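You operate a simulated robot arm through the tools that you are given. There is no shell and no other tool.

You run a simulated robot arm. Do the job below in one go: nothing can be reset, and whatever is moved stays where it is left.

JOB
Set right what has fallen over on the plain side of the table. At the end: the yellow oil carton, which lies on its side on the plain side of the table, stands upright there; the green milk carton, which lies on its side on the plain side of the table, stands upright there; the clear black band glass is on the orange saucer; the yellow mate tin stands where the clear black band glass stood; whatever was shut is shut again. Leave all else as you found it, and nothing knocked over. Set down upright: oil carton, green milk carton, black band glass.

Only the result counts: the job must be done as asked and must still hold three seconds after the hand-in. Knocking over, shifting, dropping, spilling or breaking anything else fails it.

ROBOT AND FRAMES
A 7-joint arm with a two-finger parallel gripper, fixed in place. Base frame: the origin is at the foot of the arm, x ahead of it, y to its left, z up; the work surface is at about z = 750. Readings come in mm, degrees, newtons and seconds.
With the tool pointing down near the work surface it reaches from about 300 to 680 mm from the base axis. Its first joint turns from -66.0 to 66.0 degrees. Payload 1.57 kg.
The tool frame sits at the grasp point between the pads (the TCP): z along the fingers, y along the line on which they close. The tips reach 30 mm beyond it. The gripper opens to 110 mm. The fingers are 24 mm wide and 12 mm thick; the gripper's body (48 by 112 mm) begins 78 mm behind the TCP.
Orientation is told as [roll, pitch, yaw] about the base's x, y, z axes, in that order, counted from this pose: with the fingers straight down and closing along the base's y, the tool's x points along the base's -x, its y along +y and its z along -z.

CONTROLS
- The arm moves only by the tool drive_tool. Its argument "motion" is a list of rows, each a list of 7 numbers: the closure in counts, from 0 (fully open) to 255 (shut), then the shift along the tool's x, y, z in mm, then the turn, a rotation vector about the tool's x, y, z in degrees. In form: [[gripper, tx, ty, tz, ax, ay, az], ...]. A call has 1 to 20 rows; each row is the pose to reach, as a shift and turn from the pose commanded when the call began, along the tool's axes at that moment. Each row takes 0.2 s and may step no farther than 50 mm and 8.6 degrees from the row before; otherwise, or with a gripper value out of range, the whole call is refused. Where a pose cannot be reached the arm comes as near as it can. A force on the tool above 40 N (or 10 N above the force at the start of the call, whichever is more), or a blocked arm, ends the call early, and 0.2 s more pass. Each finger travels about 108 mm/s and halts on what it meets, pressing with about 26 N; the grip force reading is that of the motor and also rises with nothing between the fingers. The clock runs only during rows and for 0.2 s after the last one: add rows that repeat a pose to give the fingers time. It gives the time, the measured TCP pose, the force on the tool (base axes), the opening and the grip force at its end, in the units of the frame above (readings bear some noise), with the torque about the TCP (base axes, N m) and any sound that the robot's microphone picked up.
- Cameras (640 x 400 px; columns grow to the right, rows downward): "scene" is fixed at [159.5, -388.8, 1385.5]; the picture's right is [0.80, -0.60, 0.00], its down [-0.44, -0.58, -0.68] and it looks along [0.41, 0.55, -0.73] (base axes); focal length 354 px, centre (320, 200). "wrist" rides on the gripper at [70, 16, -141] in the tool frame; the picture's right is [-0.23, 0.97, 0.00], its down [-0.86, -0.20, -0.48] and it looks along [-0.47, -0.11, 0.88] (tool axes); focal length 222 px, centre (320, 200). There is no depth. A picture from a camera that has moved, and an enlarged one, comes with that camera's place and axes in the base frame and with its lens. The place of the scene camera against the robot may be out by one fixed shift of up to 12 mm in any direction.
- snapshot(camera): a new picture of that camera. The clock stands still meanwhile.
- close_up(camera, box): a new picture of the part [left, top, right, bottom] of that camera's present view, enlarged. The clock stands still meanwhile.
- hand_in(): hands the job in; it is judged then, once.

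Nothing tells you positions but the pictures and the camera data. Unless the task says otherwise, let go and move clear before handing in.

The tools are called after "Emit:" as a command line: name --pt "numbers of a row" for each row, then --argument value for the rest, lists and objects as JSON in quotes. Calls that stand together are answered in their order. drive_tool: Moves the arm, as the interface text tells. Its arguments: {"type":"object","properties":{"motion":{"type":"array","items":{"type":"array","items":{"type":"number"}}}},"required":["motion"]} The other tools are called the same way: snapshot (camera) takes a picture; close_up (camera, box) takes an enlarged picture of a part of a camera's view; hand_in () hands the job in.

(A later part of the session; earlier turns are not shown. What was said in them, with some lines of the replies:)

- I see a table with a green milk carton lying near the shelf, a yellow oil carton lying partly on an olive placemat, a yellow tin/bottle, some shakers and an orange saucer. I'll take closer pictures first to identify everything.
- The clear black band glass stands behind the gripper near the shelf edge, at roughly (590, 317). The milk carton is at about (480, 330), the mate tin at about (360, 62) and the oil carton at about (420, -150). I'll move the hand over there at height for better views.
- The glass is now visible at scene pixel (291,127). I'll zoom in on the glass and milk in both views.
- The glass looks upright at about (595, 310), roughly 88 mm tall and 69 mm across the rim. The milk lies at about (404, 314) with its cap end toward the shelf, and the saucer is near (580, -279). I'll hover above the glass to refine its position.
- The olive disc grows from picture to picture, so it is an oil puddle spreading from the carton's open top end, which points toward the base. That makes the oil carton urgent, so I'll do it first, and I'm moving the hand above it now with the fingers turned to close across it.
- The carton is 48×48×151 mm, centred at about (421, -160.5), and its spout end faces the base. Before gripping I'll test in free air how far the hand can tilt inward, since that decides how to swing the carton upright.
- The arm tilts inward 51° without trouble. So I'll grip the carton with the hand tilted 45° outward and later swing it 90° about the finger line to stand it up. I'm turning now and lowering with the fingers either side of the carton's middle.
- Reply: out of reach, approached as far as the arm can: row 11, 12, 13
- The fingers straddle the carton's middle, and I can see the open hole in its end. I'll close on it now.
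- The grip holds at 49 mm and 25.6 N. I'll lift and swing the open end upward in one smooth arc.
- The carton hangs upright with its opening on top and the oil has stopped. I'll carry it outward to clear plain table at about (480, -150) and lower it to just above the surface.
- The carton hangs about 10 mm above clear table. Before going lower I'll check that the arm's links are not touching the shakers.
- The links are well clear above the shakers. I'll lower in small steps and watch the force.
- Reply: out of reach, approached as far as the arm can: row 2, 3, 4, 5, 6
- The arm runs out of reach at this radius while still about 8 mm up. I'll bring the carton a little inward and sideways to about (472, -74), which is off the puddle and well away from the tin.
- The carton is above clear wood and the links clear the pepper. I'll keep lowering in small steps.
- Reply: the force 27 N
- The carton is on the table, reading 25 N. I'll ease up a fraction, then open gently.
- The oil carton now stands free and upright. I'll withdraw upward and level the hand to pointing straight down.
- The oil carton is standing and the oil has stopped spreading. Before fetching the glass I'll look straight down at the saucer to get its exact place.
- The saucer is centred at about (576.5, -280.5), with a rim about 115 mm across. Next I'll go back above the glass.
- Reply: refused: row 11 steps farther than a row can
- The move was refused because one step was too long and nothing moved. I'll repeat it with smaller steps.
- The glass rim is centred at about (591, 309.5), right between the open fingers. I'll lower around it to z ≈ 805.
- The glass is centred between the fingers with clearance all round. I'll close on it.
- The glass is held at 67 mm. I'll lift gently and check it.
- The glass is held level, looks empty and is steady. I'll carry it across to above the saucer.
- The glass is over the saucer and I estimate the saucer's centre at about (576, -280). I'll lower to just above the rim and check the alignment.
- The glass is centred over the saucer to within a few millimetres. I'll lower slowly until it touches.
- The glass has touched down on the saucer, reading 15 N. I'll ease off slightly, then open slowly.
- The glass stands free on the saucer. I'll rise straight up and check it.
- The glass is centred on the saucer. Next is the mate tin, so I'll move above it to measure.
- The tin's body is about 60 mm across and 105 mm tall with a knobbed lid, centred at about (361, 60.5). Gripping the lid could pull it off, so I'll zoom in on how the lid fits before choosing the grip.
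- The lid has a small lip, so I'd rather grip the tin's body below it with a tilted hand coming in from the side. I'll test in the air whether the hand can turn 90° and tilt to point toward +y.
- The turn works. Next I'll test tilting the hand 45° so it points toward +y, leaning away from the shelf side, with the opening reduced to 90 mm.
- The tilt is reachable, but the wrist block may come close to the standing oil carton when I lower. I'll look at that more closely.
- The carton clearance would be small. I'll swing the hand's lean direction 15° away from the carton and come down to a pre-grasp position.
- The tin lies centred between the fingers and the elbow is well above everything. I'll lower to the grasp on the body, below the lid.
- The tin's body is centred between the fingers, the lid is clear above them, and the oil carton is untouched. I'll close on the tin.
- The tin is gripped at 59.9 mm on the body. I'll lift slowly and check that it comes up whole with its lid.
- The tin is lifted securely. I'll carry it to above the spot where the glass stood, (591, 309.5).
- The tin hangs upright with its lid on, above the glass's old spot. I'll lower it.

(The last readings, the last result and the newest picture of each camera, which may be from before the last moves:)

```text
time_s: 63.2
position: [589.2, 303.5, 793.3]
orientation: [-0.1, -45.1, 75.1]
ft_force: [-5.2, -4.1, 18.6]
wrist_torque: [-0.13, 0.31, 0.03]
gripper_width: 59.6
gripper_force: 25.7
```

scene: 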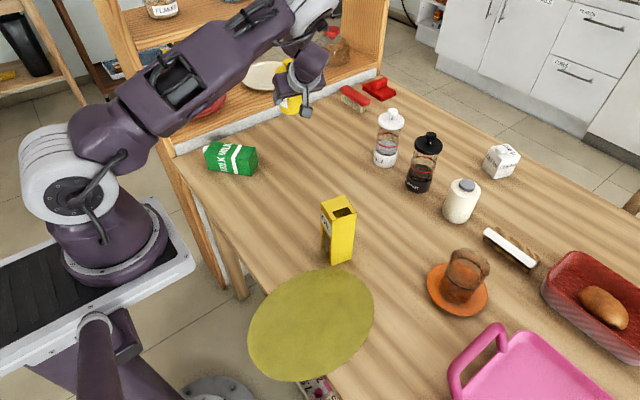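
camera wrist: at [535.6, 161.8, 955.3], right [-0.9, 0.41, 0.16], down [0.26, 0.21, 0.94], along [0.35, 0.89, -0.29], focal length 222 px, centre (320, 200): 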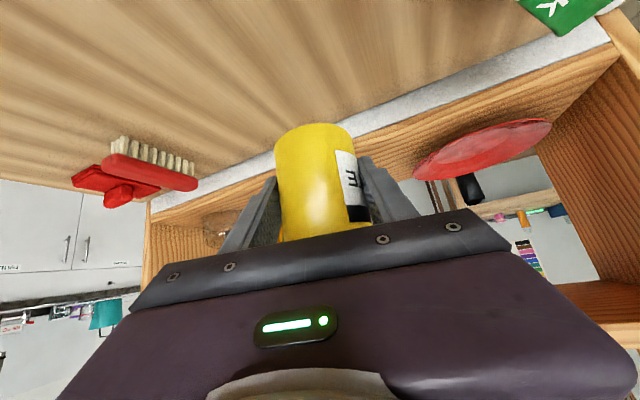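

The tin is on the table, reading 18.6 N. I'll ease up a touch and open slowly.

Emit:
drive_tool --pt "160 -0.3 0 -0.3 0 0 0" --pt "160 -0.5 0 -0.5 0 0 0" --pt "114 -0.5 0 -0.5 0 0 0" --pt "108 -0.5 0 -0.5 0 0 0" --pt "95 -0.5 0 -0.5 0 0 0" --pt "70 -0.5 0 -0.5 0 0 0" --pt "40 -0.5 0 -0.5 0 0 0" --pt "40 -0.5 0 -0.5 0 0 0"

Emit:
snapshot --camera "wrist"

Emit:
close_up --camera "scene" --box '[210, 70, 370, 170]'

```text
time_s: 65.0
position: [589.9, 302.4, 793.2]
orientation: [0.1, -44.9, 75.1]
ft_force: [0.2, -0.9, -0.1]
wrist_torque: [0.0, -0.01, -0.02]
gripper_width: 92.5
gripper_force: 0.1
```

```text
taken
camera wrist: at [535.0, 161.3, 844.4], right [-0.9, 0.41, 0.16], down [0.26, 0.21, 0.94], along [0.35, 0.89, -0.29], focal length 222 px, centre (320, 200)
```

wrist: 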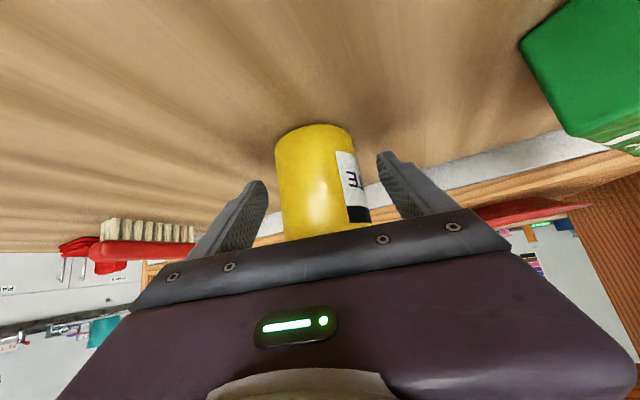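

```text
4.00 times, centred on (290, 120) of scene
camera zoom: at [159.5, -388.8, 1385.5], right [0.8, -0.6, 0.0], down [-0.44, -0.58, -0.68], along [0.41, 0.55, -0.73], focal length 1416 px, centre (440, 520)
```

zoom: 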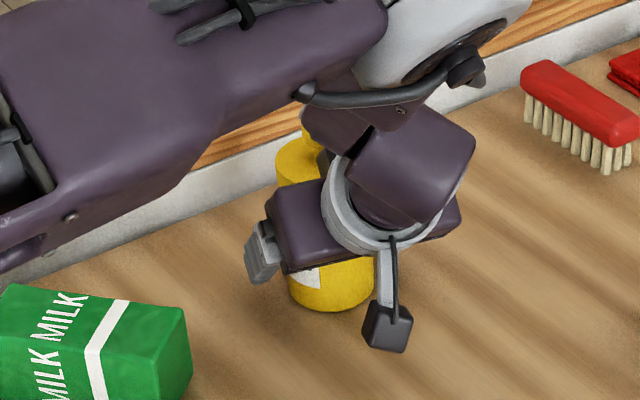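

The tin stands free at the glass's old spot. I'll back out along the fingers and bring the hand upright again.

Emit:
drive_tool --pt "40 0 0 -25 0 0 0" --pt "40 0 0 -70 0 0 0" --pt "40 0 0 -115 0 0 0" --pt "20 -15 0 -135 0 7.5 0" --pt "0 -30 0 -150 0 15 0" --pt "0 -45 0 -165 0 22.5 0" --pt "0 -60 0 -180 0 30 0" --pt "0 -60 0 -180 0 37.5 0" --pt "0 -60 0 -180 0 45 0" --pt "0 -60 0 -180 0 45 0"

Emit:
snapshot --camera "scene"

Emit:
snapshot --camera "wrist"

Emit:
close_up --camera "scene" --box '[210, 70, 370, 170]'

```text
time_s: 67.2
position: [566.2, 220.1, 962.5]
orientation: [0.0, 0.2, 75.0]
ft_force: [0.0, -0.2, 0.4]
wrist_torque: [0.03, -0.01, 0.0]
gripper_width: 110.1
gripper_force: 0.0
```

```text
taken
```

scene: 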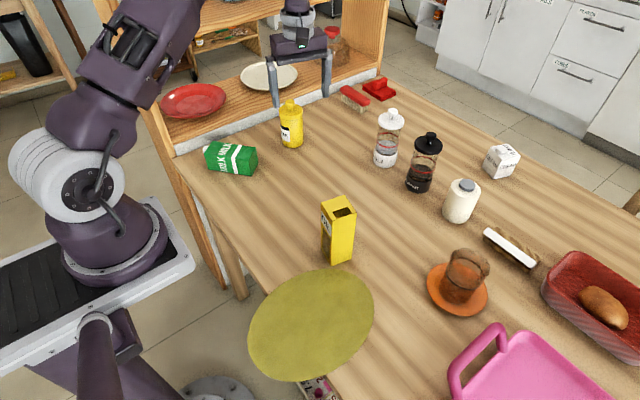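

```text
taken
camera wrist: at [533.7, 156.6, 1105.3], right [-0.88, 0.47, 0.0], down [0.41, 0.77, 0.48], along [0.23, 0.42, -0.88], focal length 222 px, centre (320, 200)
```

wrist: 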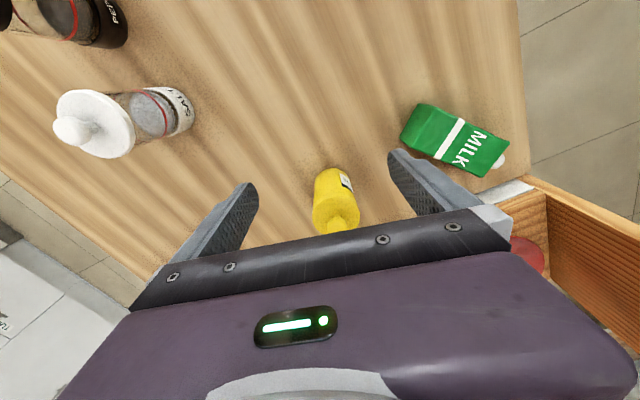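

```text
4.00 times, centred on (290, 120) of scene
camera zoom: at [159.6, -388.8, 1385.5], right [0.8, -0.6, 0.0], down [-0.44, -0.58, -0.68], along [0.41, 0.55, -0.73], focal length 1416 px, centre (440, 520)
```

zoom: 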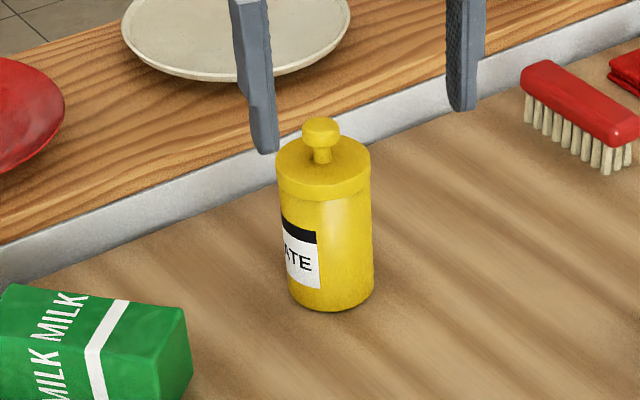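

The tin stands cleanly where the glass was. Next is the milk carton, so I'll move above it and turn the fingers to close across its width.

Emit:
drive_tool --pt "0 -7 25.8 0 0 0 -8" --pt "0 -14 51.7 0 0 0 -16" --pt "0 -21 77.5 0 0 0 -24" --pt "0 -28 103.3 0 0 0 -32" --pt "0 -35 129.1 0 0 0 -40" --pt "0 -42 155 0 0 0 -48" --pt "0 -48.8 180.8 0 0 0 -56" --pt "0 -48.8 180.8 0 0 0 -56"

Emit:
snapshot --camera "wrist"

Emit:
close_up --camera "wrist" --box '[230, 60, 410, 210]'

Emit:
snapshot --camera "scene"

```text
time_s: 69.0
position: [405.7, 314.7, 961.9]
orientation: [0.1, 0.0, 131.0]
ft_force: [0.1, 0.2, 1.1]
wrist_torque: [0.01, -0.01, 0.0]
gripper_width: 109.9
gripper_force: 0.0
```

```text
taken
camera wrist: at [438.1, 250.7, 1104.4], right [-0.88, -0.47, 0.0], down [-0.41, 0.78, 0.48], along [-0.22, 0.42, -0.88], focal length 222 px, centre (320, 200)
```

wrist: 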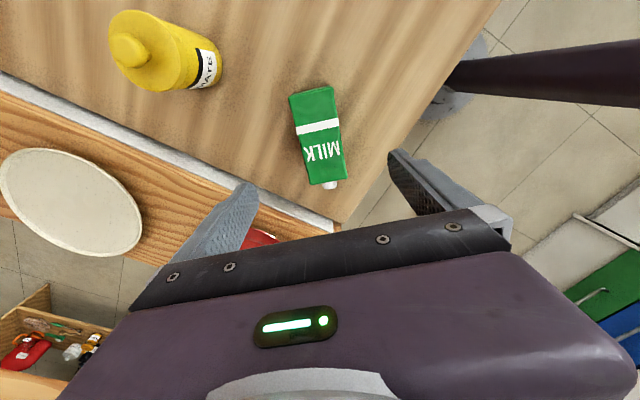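

```text
2.67 times, centred on (320, 135) of wrist
camera zoom: at [438.1, 250.7, 1104.4], right [-0.88, -0.47, 0.0], down [-0.41, 0.78, 0.48], along [-0.22, 0.42, -0.88], focal length 592 px, centre (320, 373)
```

zoom: 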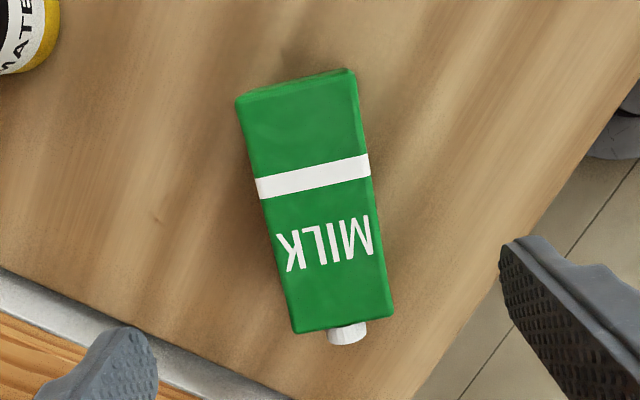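

```text
taken
```

scene: 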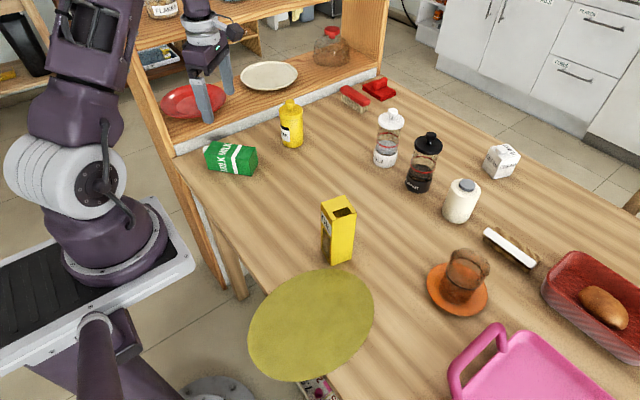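

The milk carton is 54×54×121 mm, centred at about (402.7, 315.7), with its cap end along 130°. I'll test in the air whether the hand can reach the final pose, tilted 65° and pointing toward the cap direction.

Emit:
drive_tool --pt "0 0 0 0 0 -8.2 0.5" --pt "0 0 0 0 0 -16.4 1" --pt "0 0 0 0 0 -24.6 1" --pt "0 0 0 0 0 -32.8 1" --pt "0 0 0 0 0 -41 1" --pt "0 0 0 0 0 -49.2 1" --pt "0 0 0 0 0 -57.2 1" --pt "0 0 0 0 0 -65 1" --pt "0 0 0 0 0 -65 1"

Emit:
snapshot --camera "scene"

```text
time_s: 71.0
position: [406.7, 314.5, 963.1]
orientation: [1.1, -65.2, 129.2]
ft_force: [0.7, 0.3, 0.7]
wrist_torque: [-0.01, 0.01, -0.02]
gripper_width: 110.1
gripper_force: 0.1
```

```text
taken
```

scene: 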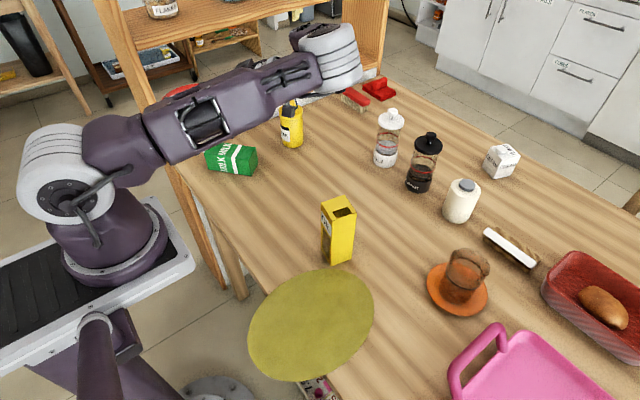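

The pose is reachable, but the wrist seems to hang near the tin. I'll zoom in to check.

Emit:
close_up --camera "scene" --box '[220, 40, 380, 150]'

Emit:
snapshot --camera "wrist"

```text
3.64 times, centred on (300, 95) of scene
camera zoom: at [159.5, -388.9, 1385.5], right [0.8, -0.6, 0.0], down [-0.44, -0.58, -0.68], along [0.41, 0.55, -0.73], focal length 1288 px, centre (393, 582)
```

zoom: 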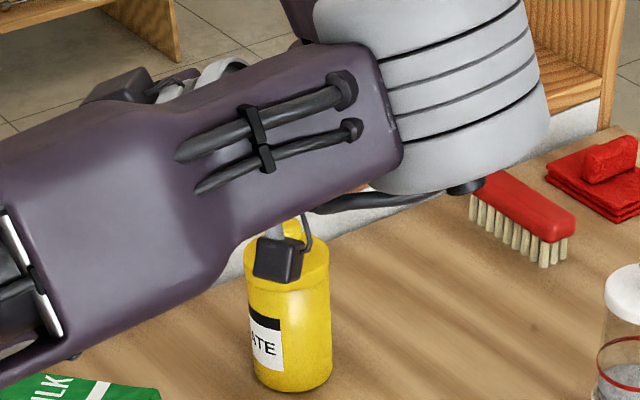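

```text
taken
camera wrist: at [494.6, 182.3, 960.1], right [-0.8, -0.55, 0.21], down [0.21, 0.08, 0.98], along [-0.56, 0.83, 0.05], focal length 222 px, centre (320, 200)
```

wrist: 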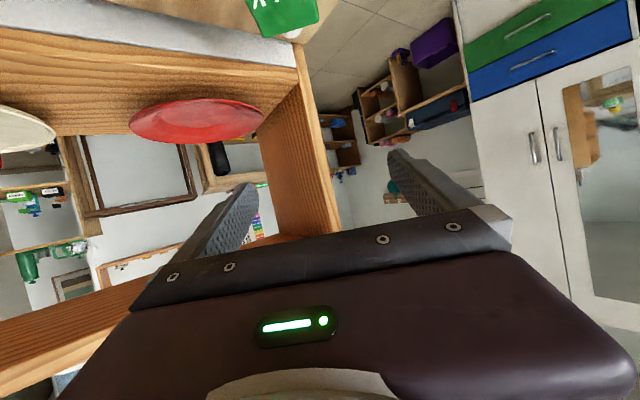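

The camera and wrist are over 150 mm from the tin, so the final pose is fine. I'll return to vertical over the carton and descend partway.

Emit:
drive_tool --pt "0 0 0 0 0 8.1 -0.12" --pt "0 0 0 0 0 16.2 -0.25" --pt "0 0 0 0 0 24.3 -0.37" --pt "0 10 0.2 5 0 32.4 -0.5" --pt "0 25 0.5 13 0 40.5 -0.62" --pt "0 42 0.8 22 0 48.6 -0.75" --pt "0 58 1.2 30 0 56.7 -0.87" --pt "0 74.1 1.5 38.7 0 65 -1" --pt "0 74.1 1.5 38.7 0 65 -1"

Emit:
snapshot --camera "wrist"

Emit:
close_up --camera "wrist" --box '[230, 80, 410, 230]'

Emit:
snapshot --camera "scene"

```text
time_s: 73.0
position: [401.8, 314.2, 880.3]
orientation: [0.1, 0.1, 130.9]
ft_force: [0.1, -0.2, -0.3]
wrist_torque: [-0.01, -0.03, -0.01]
gripper_width: 110.5
gripper_force: 0.2
```

```text
taken
camera wrist: at [434.5, 251.3, 1021.8], right [-0.88, -0.47, 0.0], down [-0.41, 0.78, 0.48], along [-0.22, 0.42, -0.88], focal length 222 px, centre (320, 200)
```

wrist: 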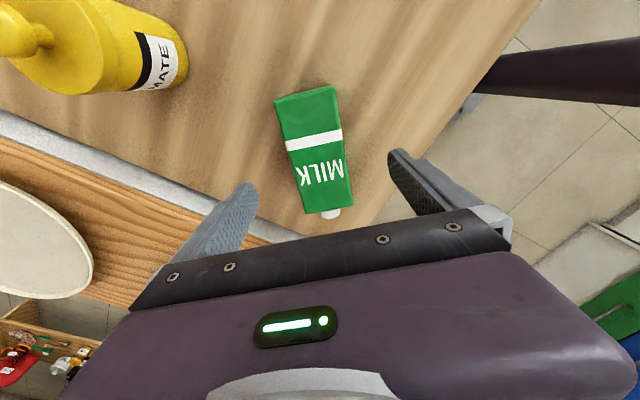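

```text
2.67 times, centred on (320, 155) of wrist
camera zoom: at [434.5, 251.3, 1021.8], right [-0.88, -0.47, 0.0], down [-0.41, 0.78, 0.48], along [-0.22, 0.42, -0.88], focal length 592 px, centre (320, 320)
```

zoom: 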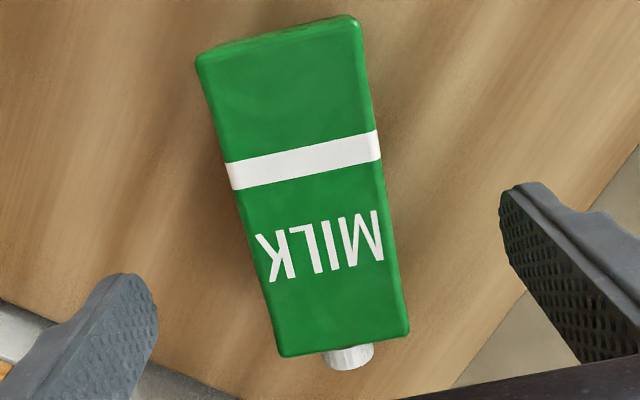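

```text
taken
```

scene: 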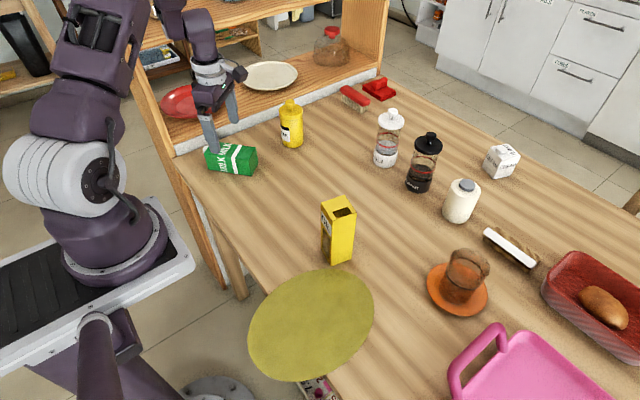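

I have the carton centre at about (402.6, 316) with its axis at 130°. I'll lower around it with a 20° lean.

Emit:
drive_tool --pt "0 -1 -0.4 15 0 3 0.3" --pt "0 -2 -0.8 30 0 6 0.6" --pt "0 -3 -1.1 45 -0.05 9 1" --pt "0 -4 -1.4 60 -0.1 12 1" --pt "0 -5 -1.7 72 -0.13 15 1" --pt "0 -5.6 -1.9 82 -0.16 18 1" --pt "0 -6.2 -2.1 90 -0.175 20 1" --pt "0 -6.2 -2.1 94 -0.175 20 1" --pt "0 -6.2 -2.1 94 -0.175 20 1"

Emit:
snapshot --camera "wrist"

Emit:
snapshot --camera "scene"

Emit:
close_up --camera "scene" --box '[160, 80, 320, 200]'

```text
time_s: 75.0
position: [398.6, 320.7, 785.6]
orientation: [0.1, 20.1, 130.0]
ft_force: [-0.1, -0.3, 0.2]
wrist_torque: [0.0, 0.04, 0.0]
gripper_width: 110.2
gripper_force: 0.1
```

```text
taken
camera wrist: at [397.2, 296.9, 942.7], right [-0.88, -0.46, -0.08], down [-0.47, 0.87, 0.16], along [0.0, 0.18, -0.98], focal length 222 px, centre (320, 200)
```

wrist: 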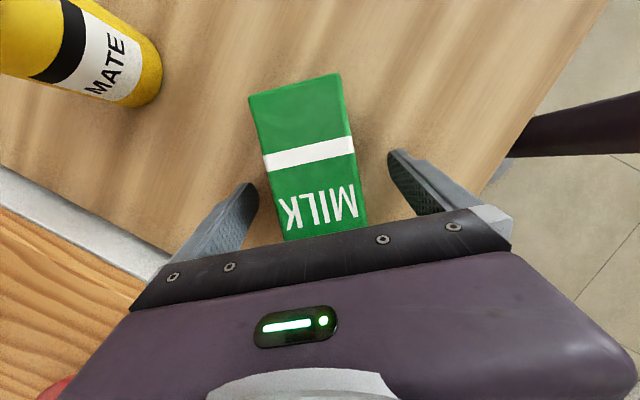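

```text
taken
```

scene: 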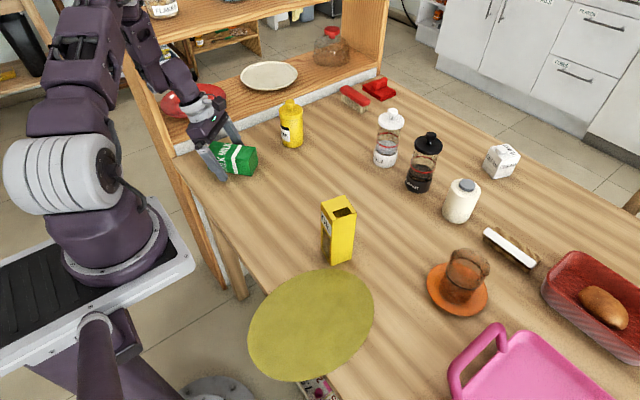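

```text
3.33 times, centred on (240, 140) of scene
camera zoom: at [159.5, -388.8, 1385.5], right [0.8, -0.6, 0.0], down [-0.44, -0.58, -0.68], along [0.41, 0.55, -0.73], focal length 1180 px, centre (587, 400)
```

zoom: 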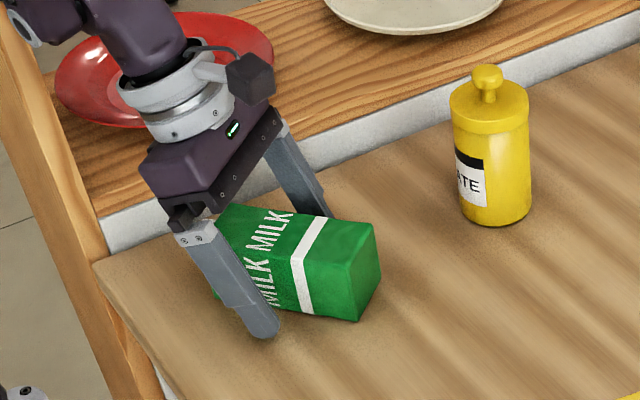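

The fingers are on both sides of the milk carton, so I'll close.

Emit:
drive_tool --pt "80 0 0 0 0 0 0" --pt "140 0 0 0 0 0 0" --pt "200 0 0 0 0 0 0" --pt "200 0 0 0 0 0 0"

```text
time_s: 76.0
position: [399.0, 320.2, 785.0]
orientation: [0.0, 20.0, 130.0]
ft_force: [0.7, 1.7, 0.0]
wrist_torque: [0.02, -0.03, 0.02]
gripper_width: 57.7
gripper_force: 25.8
```

The milk carton is held at 57.7 mm. I'll lift and swing its cap end upward.

Emit:
drive_tool --pt "200 3.4 0 -9.4 0 0 0" --pt "200 8.6 0 -23.5 0 -6 0" --pt "200 13.7 0 -37.6 0 -13 0" --pt "200 18.8 0 -51.7 0 -21 0" --pt "200 23.3 0 -63.9 0 -29 0" --pt "200 26.7 0 -73.3 0 -37 0" --pt "200 29.4 0 -80.8 0 -45 0" --pt "200 31.5 0 -86.5 0 -53 0" --pt "200 32.5 0 -89.3 0 -61 0" --pt "200 32.5 0 -89.3 0 -69 0" --pt "200 32.5 0 -89.3 0 -77 0" --pt "200 32.5 0 -89.3 0 -84 0" --pt "200 32.5 0 -89.3 0 -90 0" --pt "200 32.5 0 -89.3 0 -90 0"

Emit:
snapshot --camera "scene"

Emit:
snapshot --camera "wrist"

Emit:
close_up --camera "scene" --box '[160, 60, 340, 180]'

```text
time_s: 79.0
position: [399.0, 322.0, 879.0]
orientation: [0.0, -70.1, 130.0]
ft_force: [0.1, 0.7, -4.5]
wrist_torque: [-0.02, -0.01, 0.0]
gripper_width: 58.0
gripper_force: 25.6
```

```text
taken
```

scene: 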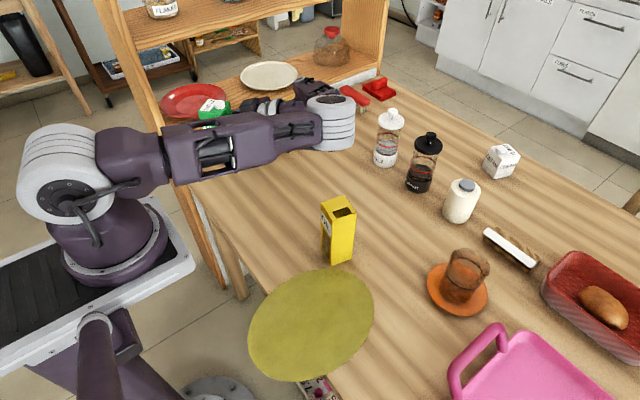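

```text
taken
camera wrist: at [487.2, 190.6, 864.1], right [-0.8, -0.57, 0.21], down [0.25, 0.01, 0.97], along [-0.55, 0.82, 0.14], focal length 222 px, centre (320, 200)
```

wrist: 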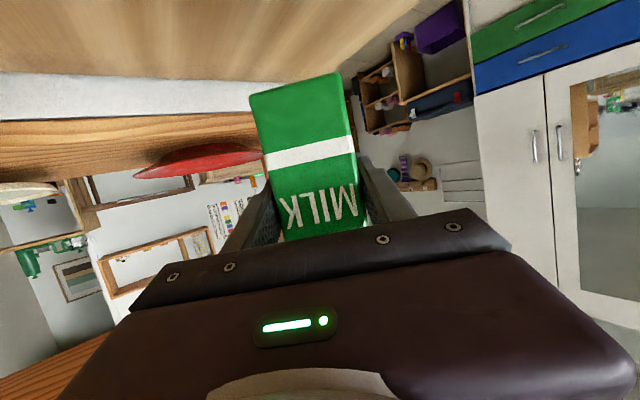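

```text
3.33 times, centred on (250, 120) of scene
camera zoom: at [159.6, -388.8, 1385.5], right [0.8, -0.6, 0.0], down [-0.44, -0.58, -0.68], along [0.41, 0.55, -0.73], focal length 1180 px, centre (553, 467)
```

zoom: 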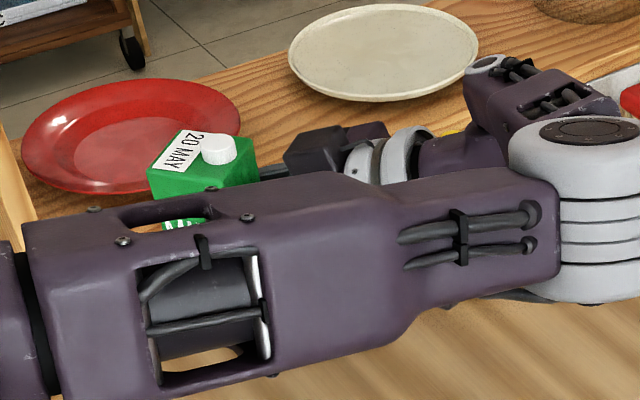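

The milk is upright in the hand with the cap on top. Before lowering I need to check how close the forearm is to the tin.

Emit:
close_up --camera "scene" --box '[250, 60, 370, 160]'

```text
4.00 times, centred on (310, 110) of scene
camera zoom: at [159.6, -388.8, 1385.5], right [0.8, -0.6, 0.0], down [-0.44, -0.58, -0.68], along [0.41, 0.55, -0.73], focal length 1416 px, centre (360, 560)
```

zoom: 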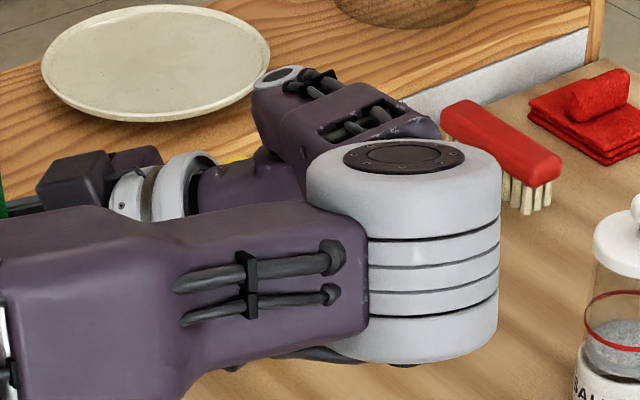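

The forearm's clearance to the tin is uncertain in this pose. I'll keep the carton upright in the air and turn it 45° about the vertical, so the hand comes from the -y side, away from the tin.

Emit:
drive_tool --pt "200 0 0 0 7.05 0 2.57" --pt "200 0 0 0 14.1 0 5.13" --pt "200 0 0 0 21.15 0 7.7" --pt "200 0 0 0 28.2 0 10.27" --pt "200 0 0 0 35.25 0 12.83" --pt "200 0 0 0 42.3 0 15.4" --pt "200 0 0 0 42.3 0 15.4"

Emit:
snapshot --camera "scene"

Emit:
close_up --camera "scene" --box '[160, 40, 340, 180]'

Emit:
snapshot --camera "wrist"

```text
time_s: 80.6
position: [398.9, 320.7, 881.1]
orientation: [0.1, -70.0, 84.9]
ft_force: [0.9, -0.9, -4.6]
wrist_torque: [-0.06, -0.03, -0.03]
gripper_width: 57.5
gripper_force: 26.2
```

```text
taken
```

scene: 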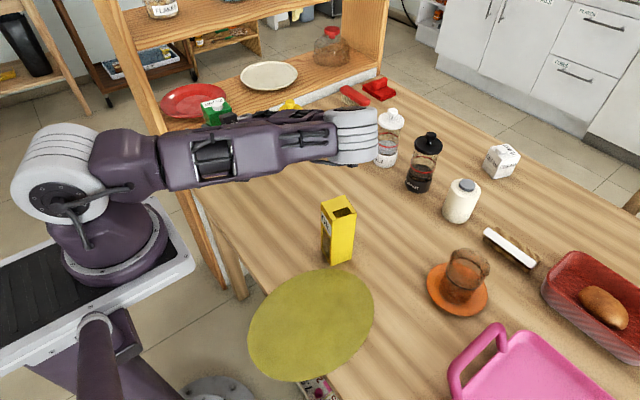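

```text
2.86 times, centred on (250, 110) of scene
camera zoom: at [159.6, -388.8, 1385.5], right [0.8, -0.6, 0.0], down [-0.44, -0.58, -0.68], along [0.41, 0.55, -0.73], focal length 1012 px, centre (520, 457)
```

zoom: 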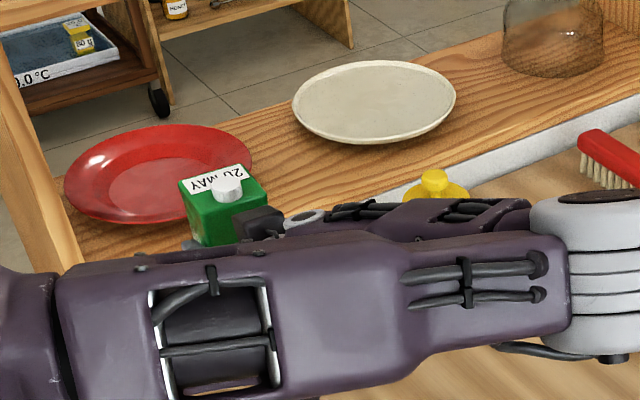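

```text
taken
camera wrist: at [368.6, 166.1, 863.9], right [-0.96, 0.16, 0.21], down [0.19, -0.17, 0.97], along [0.2, 0.97, 0.14], focal length 222 px, centre (320, 200)
```

wrist: 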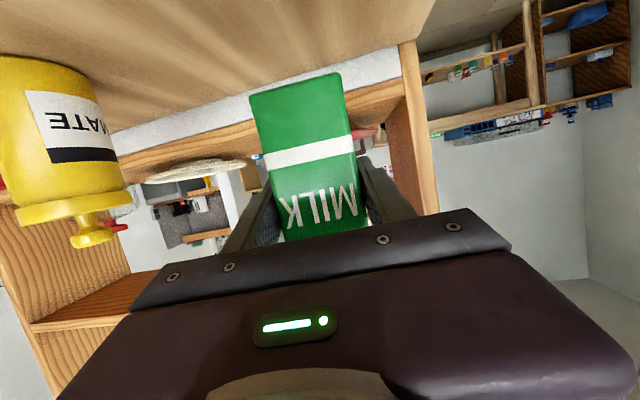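

The milk hangs clear and the tin is safe. I'll check where the elbow is relative to the salt shaker before lowering.

Emit:
close_up --camera "scene" --box '[310, 80, 450, 200]'

```text
3.33 times, centred on (380, 140) of scene
camera zoom: at [159.6, -388.8, 1385.5], right [0.8, -0.6, 0.0], down [-0.44, -0.58, -0.68], along [0.41, 0.55, -0.73], focal length 1180 px, centre (120, 400)
```

zoom: 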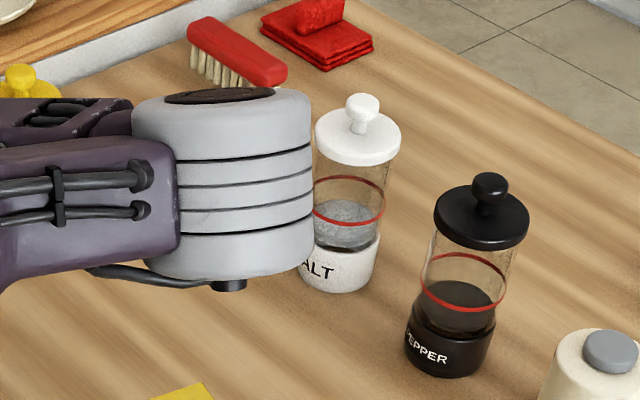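

The elbow and forearm stay clear of the tin, salt and oil carton in this view. I'll lower 35 mm and look again.

Emit:
drive_tool --pt "200 9.4 0 3.4 0 0 0" --pt "200 18.8 0 6.8 0 0 0" --pt "200 28.2 0 10.3 0 0 0" --pt "200 32.9 0 12 0 0 0" --pt "200 32.9 0 12 0 0 0"

Emit:
snapshot --camera "scene"

Emit:
close_up --camera "scene" --box '[310, 80, 450, 200]'

Emit:
snapshot --camera "wrist"

```text
time_s: 81.8
position: [397.9, 322.8, 843.1]
orientation: [0.1, -70.0, 85.0]
ft_force: [-0.3, -0.1, -3.6]
wrist_torque: [-0.04, -0.01, 0.02]
gripper_width: 58.1
gripper_force: 26.0
```

```text
taken
```

scene: 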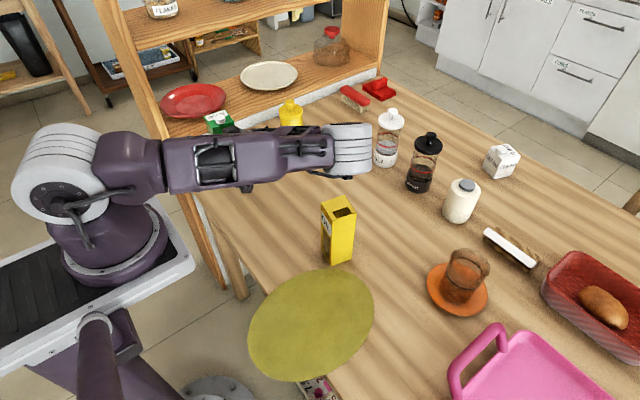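

```text
3.33 times, centred on (380, 140) of scene
camera zoom: at [159.6, -388.8, 1385.5], right [0.8, -0.6, 0.0], down [-0.44, -0.58, -0.68], along [0.41, 0.55, -0.73], focal length 1180 px, centre (120, 400)
```

zoom: 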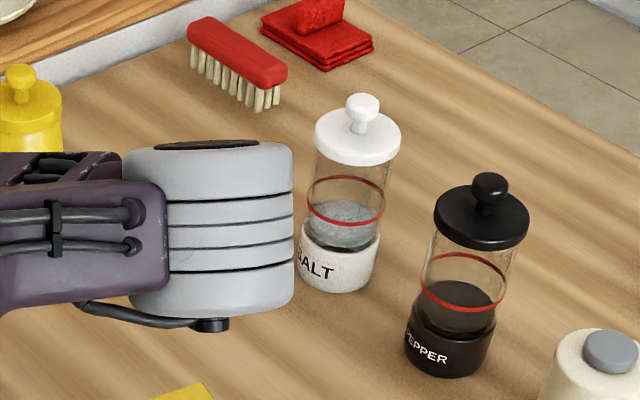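

```text
taken
camera wrist: at [368.4, 166.8, 828.2], right [-0.96, 0.16, 0.21], down [0.19, -0.17, 0.97], along [0.19, 0.97, 0.14], focal length 222 px, centre (320, 200)
```

wrist: 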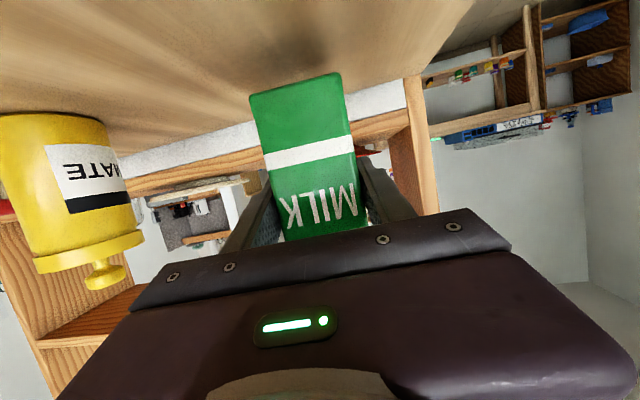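

The milk is still about 27 mm up. The elbow clears the salt and stays above the oil carton in the image, so I'll lower 18 mm more and check again.

Emit:
drive_tool --pt "200 5.6 0 2.1 0 0 0" --pt "200 11.3 0 4.1 0 0 0" --pt "200 16.9 0 6.2 0 0 0" --pt "200 16.9 0 6.2 0 0 0"

Emit:
close_up --camera "scene" --box '[250, 110, 430, 240]'

Emit:
snapshot --camera "wrist"

```text
time_s: 82.8
position: [400.0, 320.9, 828.0]
orientation: [0.0, -70.0, 84.9]
ft_force: [0.3, -0.4, -3.8]
wrist_torque: [0.0, 0.0, 0.03]
gripper_width: 57.8
gripper_force: 25.8
```

```text
3.08 times, centred on (340, 175) of scene
camera zoom: at [159.6, -388.8, 1385.5], right [0.8, -0.6, 0.0], down [-0.44, -0.58, -0.68], along [0.41, 0.55, -0.73], focal length 1090 px, centre (258, 277)
```

zoom: 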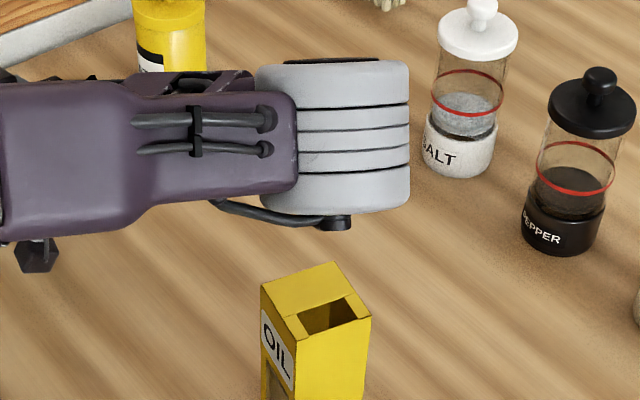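

```text
taken
camera wrist: at [369.0, 166.4, 810.0], right [-0.96, 0.16, 0.21], down [0.19, -0.17, 0.97], along [0.19, 0.97, 0.14], focal length 222 px, centre (320, 200)
```

wrist: 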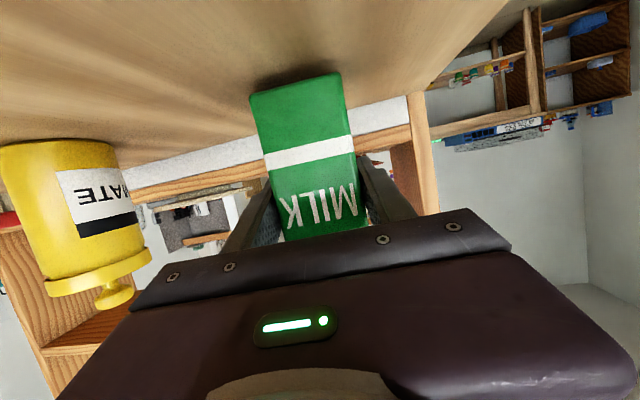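

Everything is clear, so I'll make the final lowering in small steps.

Emit:
drive_tool --pt "200 2.8 0 1 0 0 0" --pt "200 5.6 0 2.1 0 0 0" --pt "200 7.5 0 2.7 0 0 0" --pt "200 7.5 0 2.7 0 0 0"

```text
time_s: 83.8
position: [399.1, 321.7, 819.6]
orientation: [-0.1, -70.1, 84.9]
ft_force: [-0.1, 0.9, -2.0]
wrist_torque: [0.04, -0.06, -0.07]
gripper_width: 57.6
gripper_force: 25.8
```

Emit:
drive_tool --pt "200 0.94 0 0.34 0 0 0" --pt "200 1.4 0 0.5 0 0 0" --pt "200 1.4 0 0.5 0 0 0"

```text
time_s: 84.6
position: [399.2, 320.5, 819.2]
orientation: [-0.4, -70.2, 85.3]
ft_force: [3.4, -4.6, 23.4]
wrist_torque: [-0.28, 0.33, 0.1]
gripper_width: 57.9
gripper_force: 26.0
```

The milk has touched the table. I'll ease off and check how it sits before releasing.

Emit:
drive_tool --pt "200 -0.38 0 -0.14 0 0 0" --pt "200 -0.47 0 -0.17 0 0 0"

Emit:
close_up --camera "wrist" --box '[220, 50, 400, 240]'

Emit:
close_up --camera "scene" --box '[160, 90, 300, 220]'

```text
time_s: 85.2
position: [398.9, 322.4, 818.9]
orientation: [-0.2, -70.1, 85.2]
ft_force: [4.7, 7.8, 16.7]
wrist_torque: [0.57, -0.14, -0.12]
gripper_width: 58.0
gripper_force: 26.1
```

```text
2.11 times, centred on (310, 145) of wrist
camera zoom: at [369.1, 166.4, 802.4], right [-0.96, 0.16, 0.21], down [0.18, -0.18, 0.97], along [0.19, 0.97, 0.14], focal length 468 px, centre (341, 316)
```

zoom: 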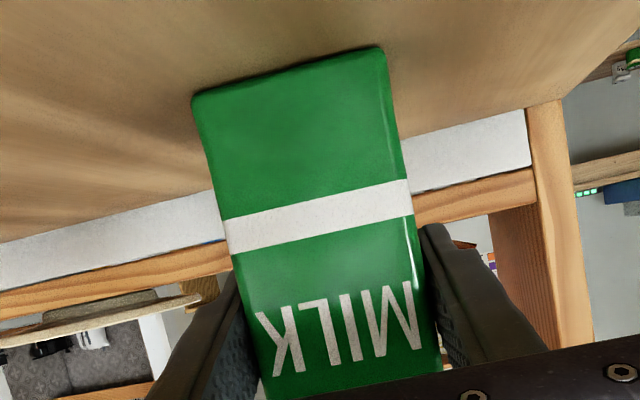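

```text
3.08 times, centred on (230, 155) of scene
camera zoom: at [159.5, -388.9, 1385.5], right [0.8, -0.6, 0.0], down [-0.44, -0.58, -0.68], along [0.41, 0.55, -0.73], focal length 1090 px, centre (597, 338)
```

zoom: 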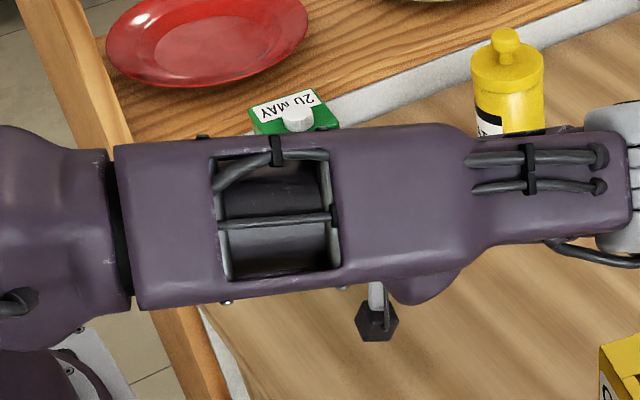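

The carton's edges are vertical. I'll ease off a little more and open slowly.

Emit:
drive_tool --pt "200 -0.4 0 -0.15 0 0 0" --pt "200 -0.4 0 -0.15 0 0 0" --pt "118 -0.4 0 -0.15 0 0 0" --pt "112 -0.4 0 -0.15 0 0 0" --pt "100 -0.4 0 -0.15 0 0 0" --pt "80 -0.4 0 -0.15 0 0 0" --pt "50 -0.4 0 -0.15 0 0 0" --pt "20 -0.4 0 -0.15 0 0 0" --pt "20 -0.4 0 -0.15 0 0 0"

Emit:
snapshot --camera "wrist"

Emit:
close_up --camera "scene" --box '[160, 90, 300, 220]'

```text
time_s: 87.2
position: [399.1, 320.4, 819.1]
orientation: [0.0, -69.9, 85.0]
ft_force: [0.1, 0.4, 0.0]
wrist_torque: [0.02, 0.02, -0.02]
gripper_width: 101.3
gripper_force: 0.0
```

```text
taken
camera wrist: at [368.6, 166.3, 802.8], right [-0.96, 0.16, 0.21], down [0.18, -0.17, 0.97], along [0.19, 0.97, 0.14], focal length 222 px, centre (320, 200)
```

wrist: 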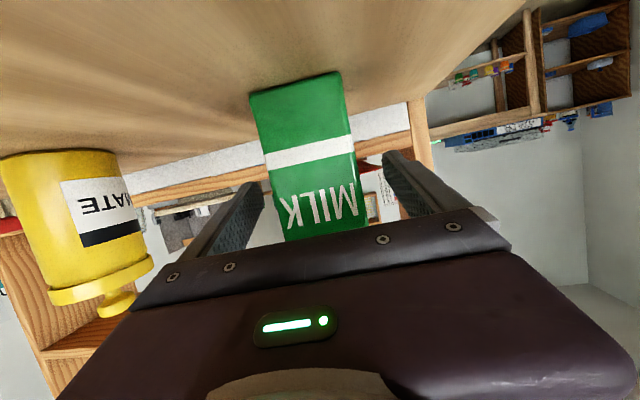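

```text
3.08 times, centred on (230, 155) of scene
camera zoom: at [159.5, -388.8, 1385.5], right [0.8, -0.6, 0.0], down [-0.44, -0.58, -0.68], along [0.41, 0.55, -0.73], focal length 1090 px, centre (597, 338)
```

zoom: 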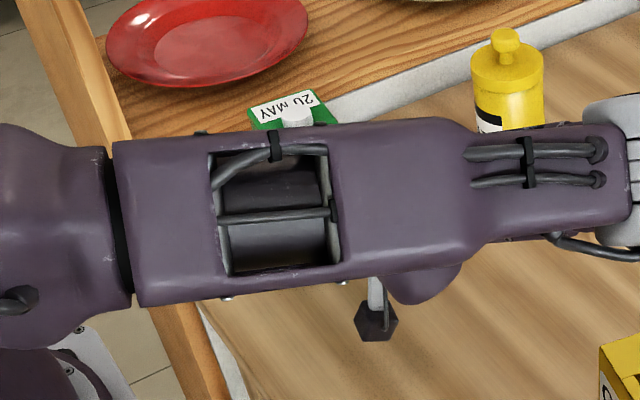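

The milk stands free. I'll raise straight up, back along the same safe path, with the fingers still either side of it.

Emit:
drive_tool --pt "20 -9.4 0 -3.4 0 0 0" --pt "20 -28.2 0 -10.3 0 0 0" --pt "20 -51.7 0 -18.8 0 0 0" --pt "20 -75.2 0 -27.4 0 0 0" --pt "20 -98.7 0 -35.9 0 0 0" --pt "20 -117.5 0 -42.8 0 0 0" --pt "20 -117.5 0 -42.8 0 0 0"

Emit:
snapshot --camera "scene"

Emit:
snapshot --camera "wrist"

```text
time_s: 88.8
position: [398.2, 320.3, 944.1]
orientation: [0.1, -70.0, 84.9]
ft_force: [-0.5, 0.5, -0.1]
wrist_torque: [-0.01, 0.03, -0.05]
gripper_width: 101.3
gripper_force: 0.1
```

```text
taken
```

scene: 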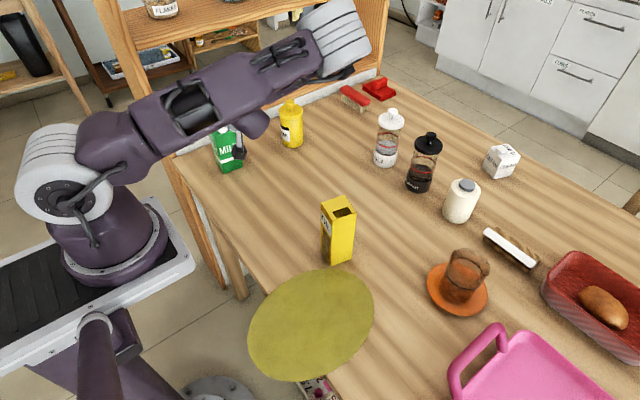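

```text
taken
camera wrist: at [368.5, 166.1, 927.3], right [-0.96, 0.16, 0.21], down [0.19, -0.17, 0.97], along [0.19, 0.97, 0.14], focal length 222 px, centre (320, 200)
```

wrist: 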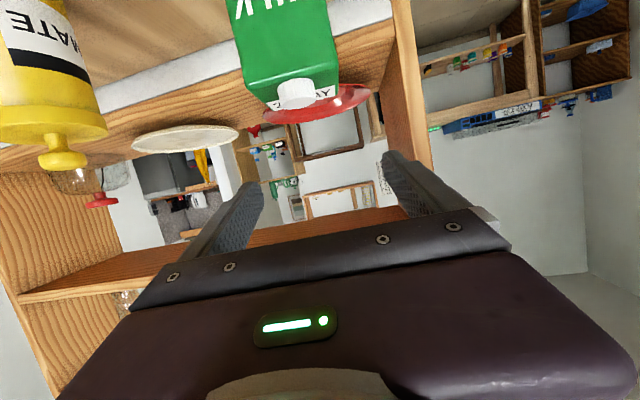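

The milk is standing. I'll back away and bring the hand upright.

Emit:
drive_tool --pt "20 -4 0 -33 0 0 0" --pt "20 -7.7 0 -66.7 0 0 0" --pt "0 -7.7 0 -66.7 0 7.8 0" --pt "0 -7.7 0 -66.7 0 15.6 0" --pt "0 -7.7 0 -66.7 0 23.4 0" --pt "0 -7.7 0 -66.7 0 31.2 0" --pt "0 -7.7 0 -66.7 0 39 0" --pt "0 -7.7 0 -66.7 0 46.8 0" --pt "0 -7.7 0 -66.7 0 54.6 0" --pt "0 -7.7 0 -66.7 0 62.4 0" --pt "0 -7.7 0 -66.7 0 70 0" --pt "0 -7.7 0 -66.7 0 70 0"

Emit:
snapshot --camera "scene"

Emit:
snapshot --camera "wrist"

```text
time_s: 91.4
position: [394.6, 261.7, 973.9]
orientation: [0.0, 0.0, 84.9]
ft_force: [-0.1, 0.3, 0.5]
wrist_torque: [0.0, -0.03, 0.01]
gripper_width: 109.9
gripper_force: 0.2
```

```text
taken
```

scene: 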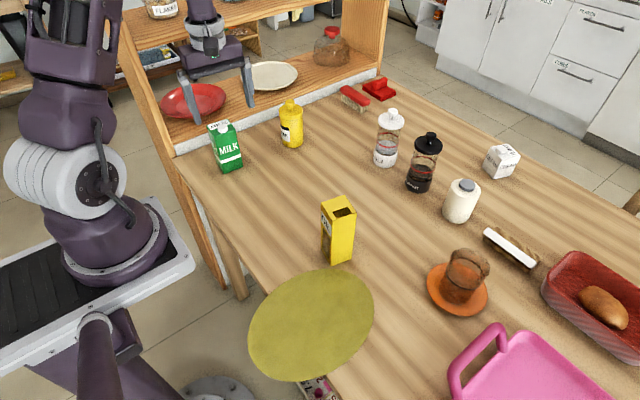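

```text
taken
camera wrist: at [371.4, 193.6, 1116.4], right [-0.95, 0.31, 0.0], down [0.27, 0.83, 0.48], along [0.15, 0.45, -0.88], focal length 222 px, centre (320, 200)
```

wrist: 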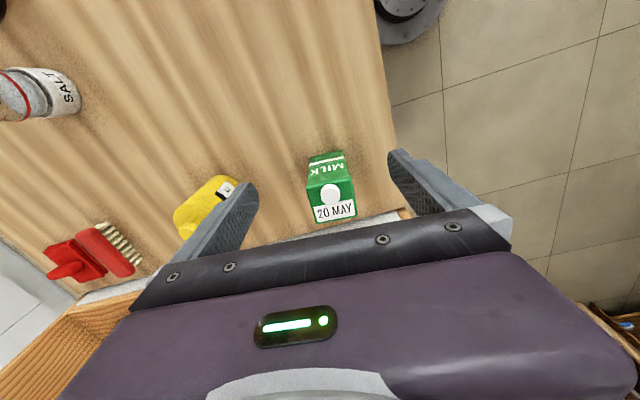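

All four pieces appear to be in place and the hand is clear. I'll take a last set of close-ups before handing in.

Emit:
close_up --camera "scene" --box '[190, 80, 350, 180]'

Emit:
close_up --camera "scene" --box '[300, 180, 520, 330]'

Emit:
close_up --camera "scene" --box '[330, 60, 550, 220]'

```text
4.00 times, centred on (270, 130) of scene
camera zoom: at [159.6, -388.8, 1385.5], right [0.8, -0.6, 0.0], down [-0.44, -0.58, -0.68], along [0.41, 0.55, -0.73], focal length 1416 px, centre (520, 480)
```

zoom: 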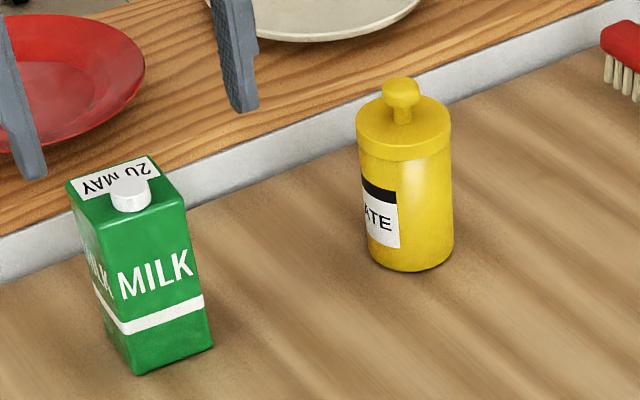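

```text
2.67 times, centred on (410, 255) of scene
camera zoom: at [159.6, -388.8, 1385.5], right [0.8, -0.6, 0.0], down [-0.44, -0.58, -0.68], along [0.41, 0.55, -0.73], focal length 944 px, centre (80, 53)
```

zoom: 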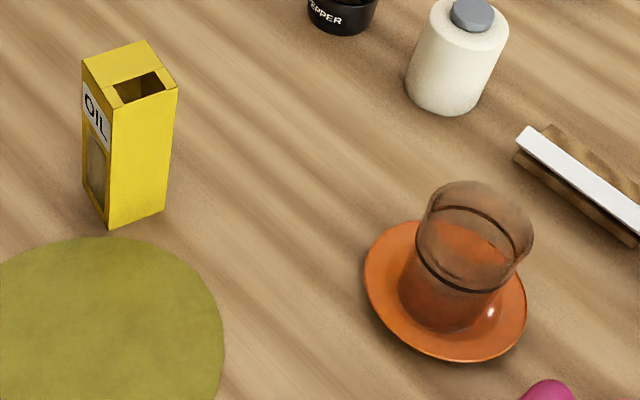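

```text
2.50 times, centred on (440, 140) of scene
camera zoom: at [159.6, -388.8, 1385.5], right [0.8, -0.6, 0.0], down [-0.44, -0.58, -0.68], along [0.41, 0.55, -0.73], focal length 885 px, centre (20, 350)
```

zoom: 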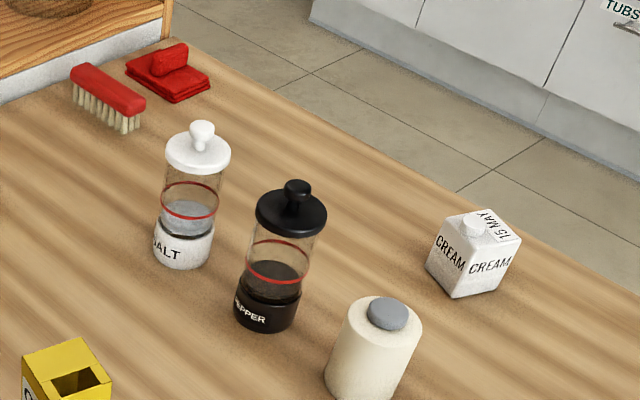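

Both cartons stand upright, the glass is on the orange saucer, and the lidded tin stands where the glass was. Everything else looks untouched and the hand is clear, so I'm handing in.

Emit:
hand_in

```text
The job is handed in.
```

I've handed the job in. In the last pictures everything asked for was in place, but no verdict came back.

- **Oil carton:** it stands upright at about (472, -74), roughly 100 mm from where it lay. I put it there because its open end had leaked a puddle of oil on the table. The puddle stopped growing once the carton was upright, and I left it as it was. The carton has a small dent in one side, where a finger gripped it.
- **Milk carton:** it stands upright with its cap on, close to where it lay.
- **Black band glass:** it stands upright, centred on the orange saucer.
- **Mate tin:** it stands where the glass stood, with its lid on. I gripped it by the body so the lid stayed put.

I opened nothing. The salt, pepper, cream, white bottle, brush and cloth look undisturbed. The hand was empty and clear of everything when I handed in.
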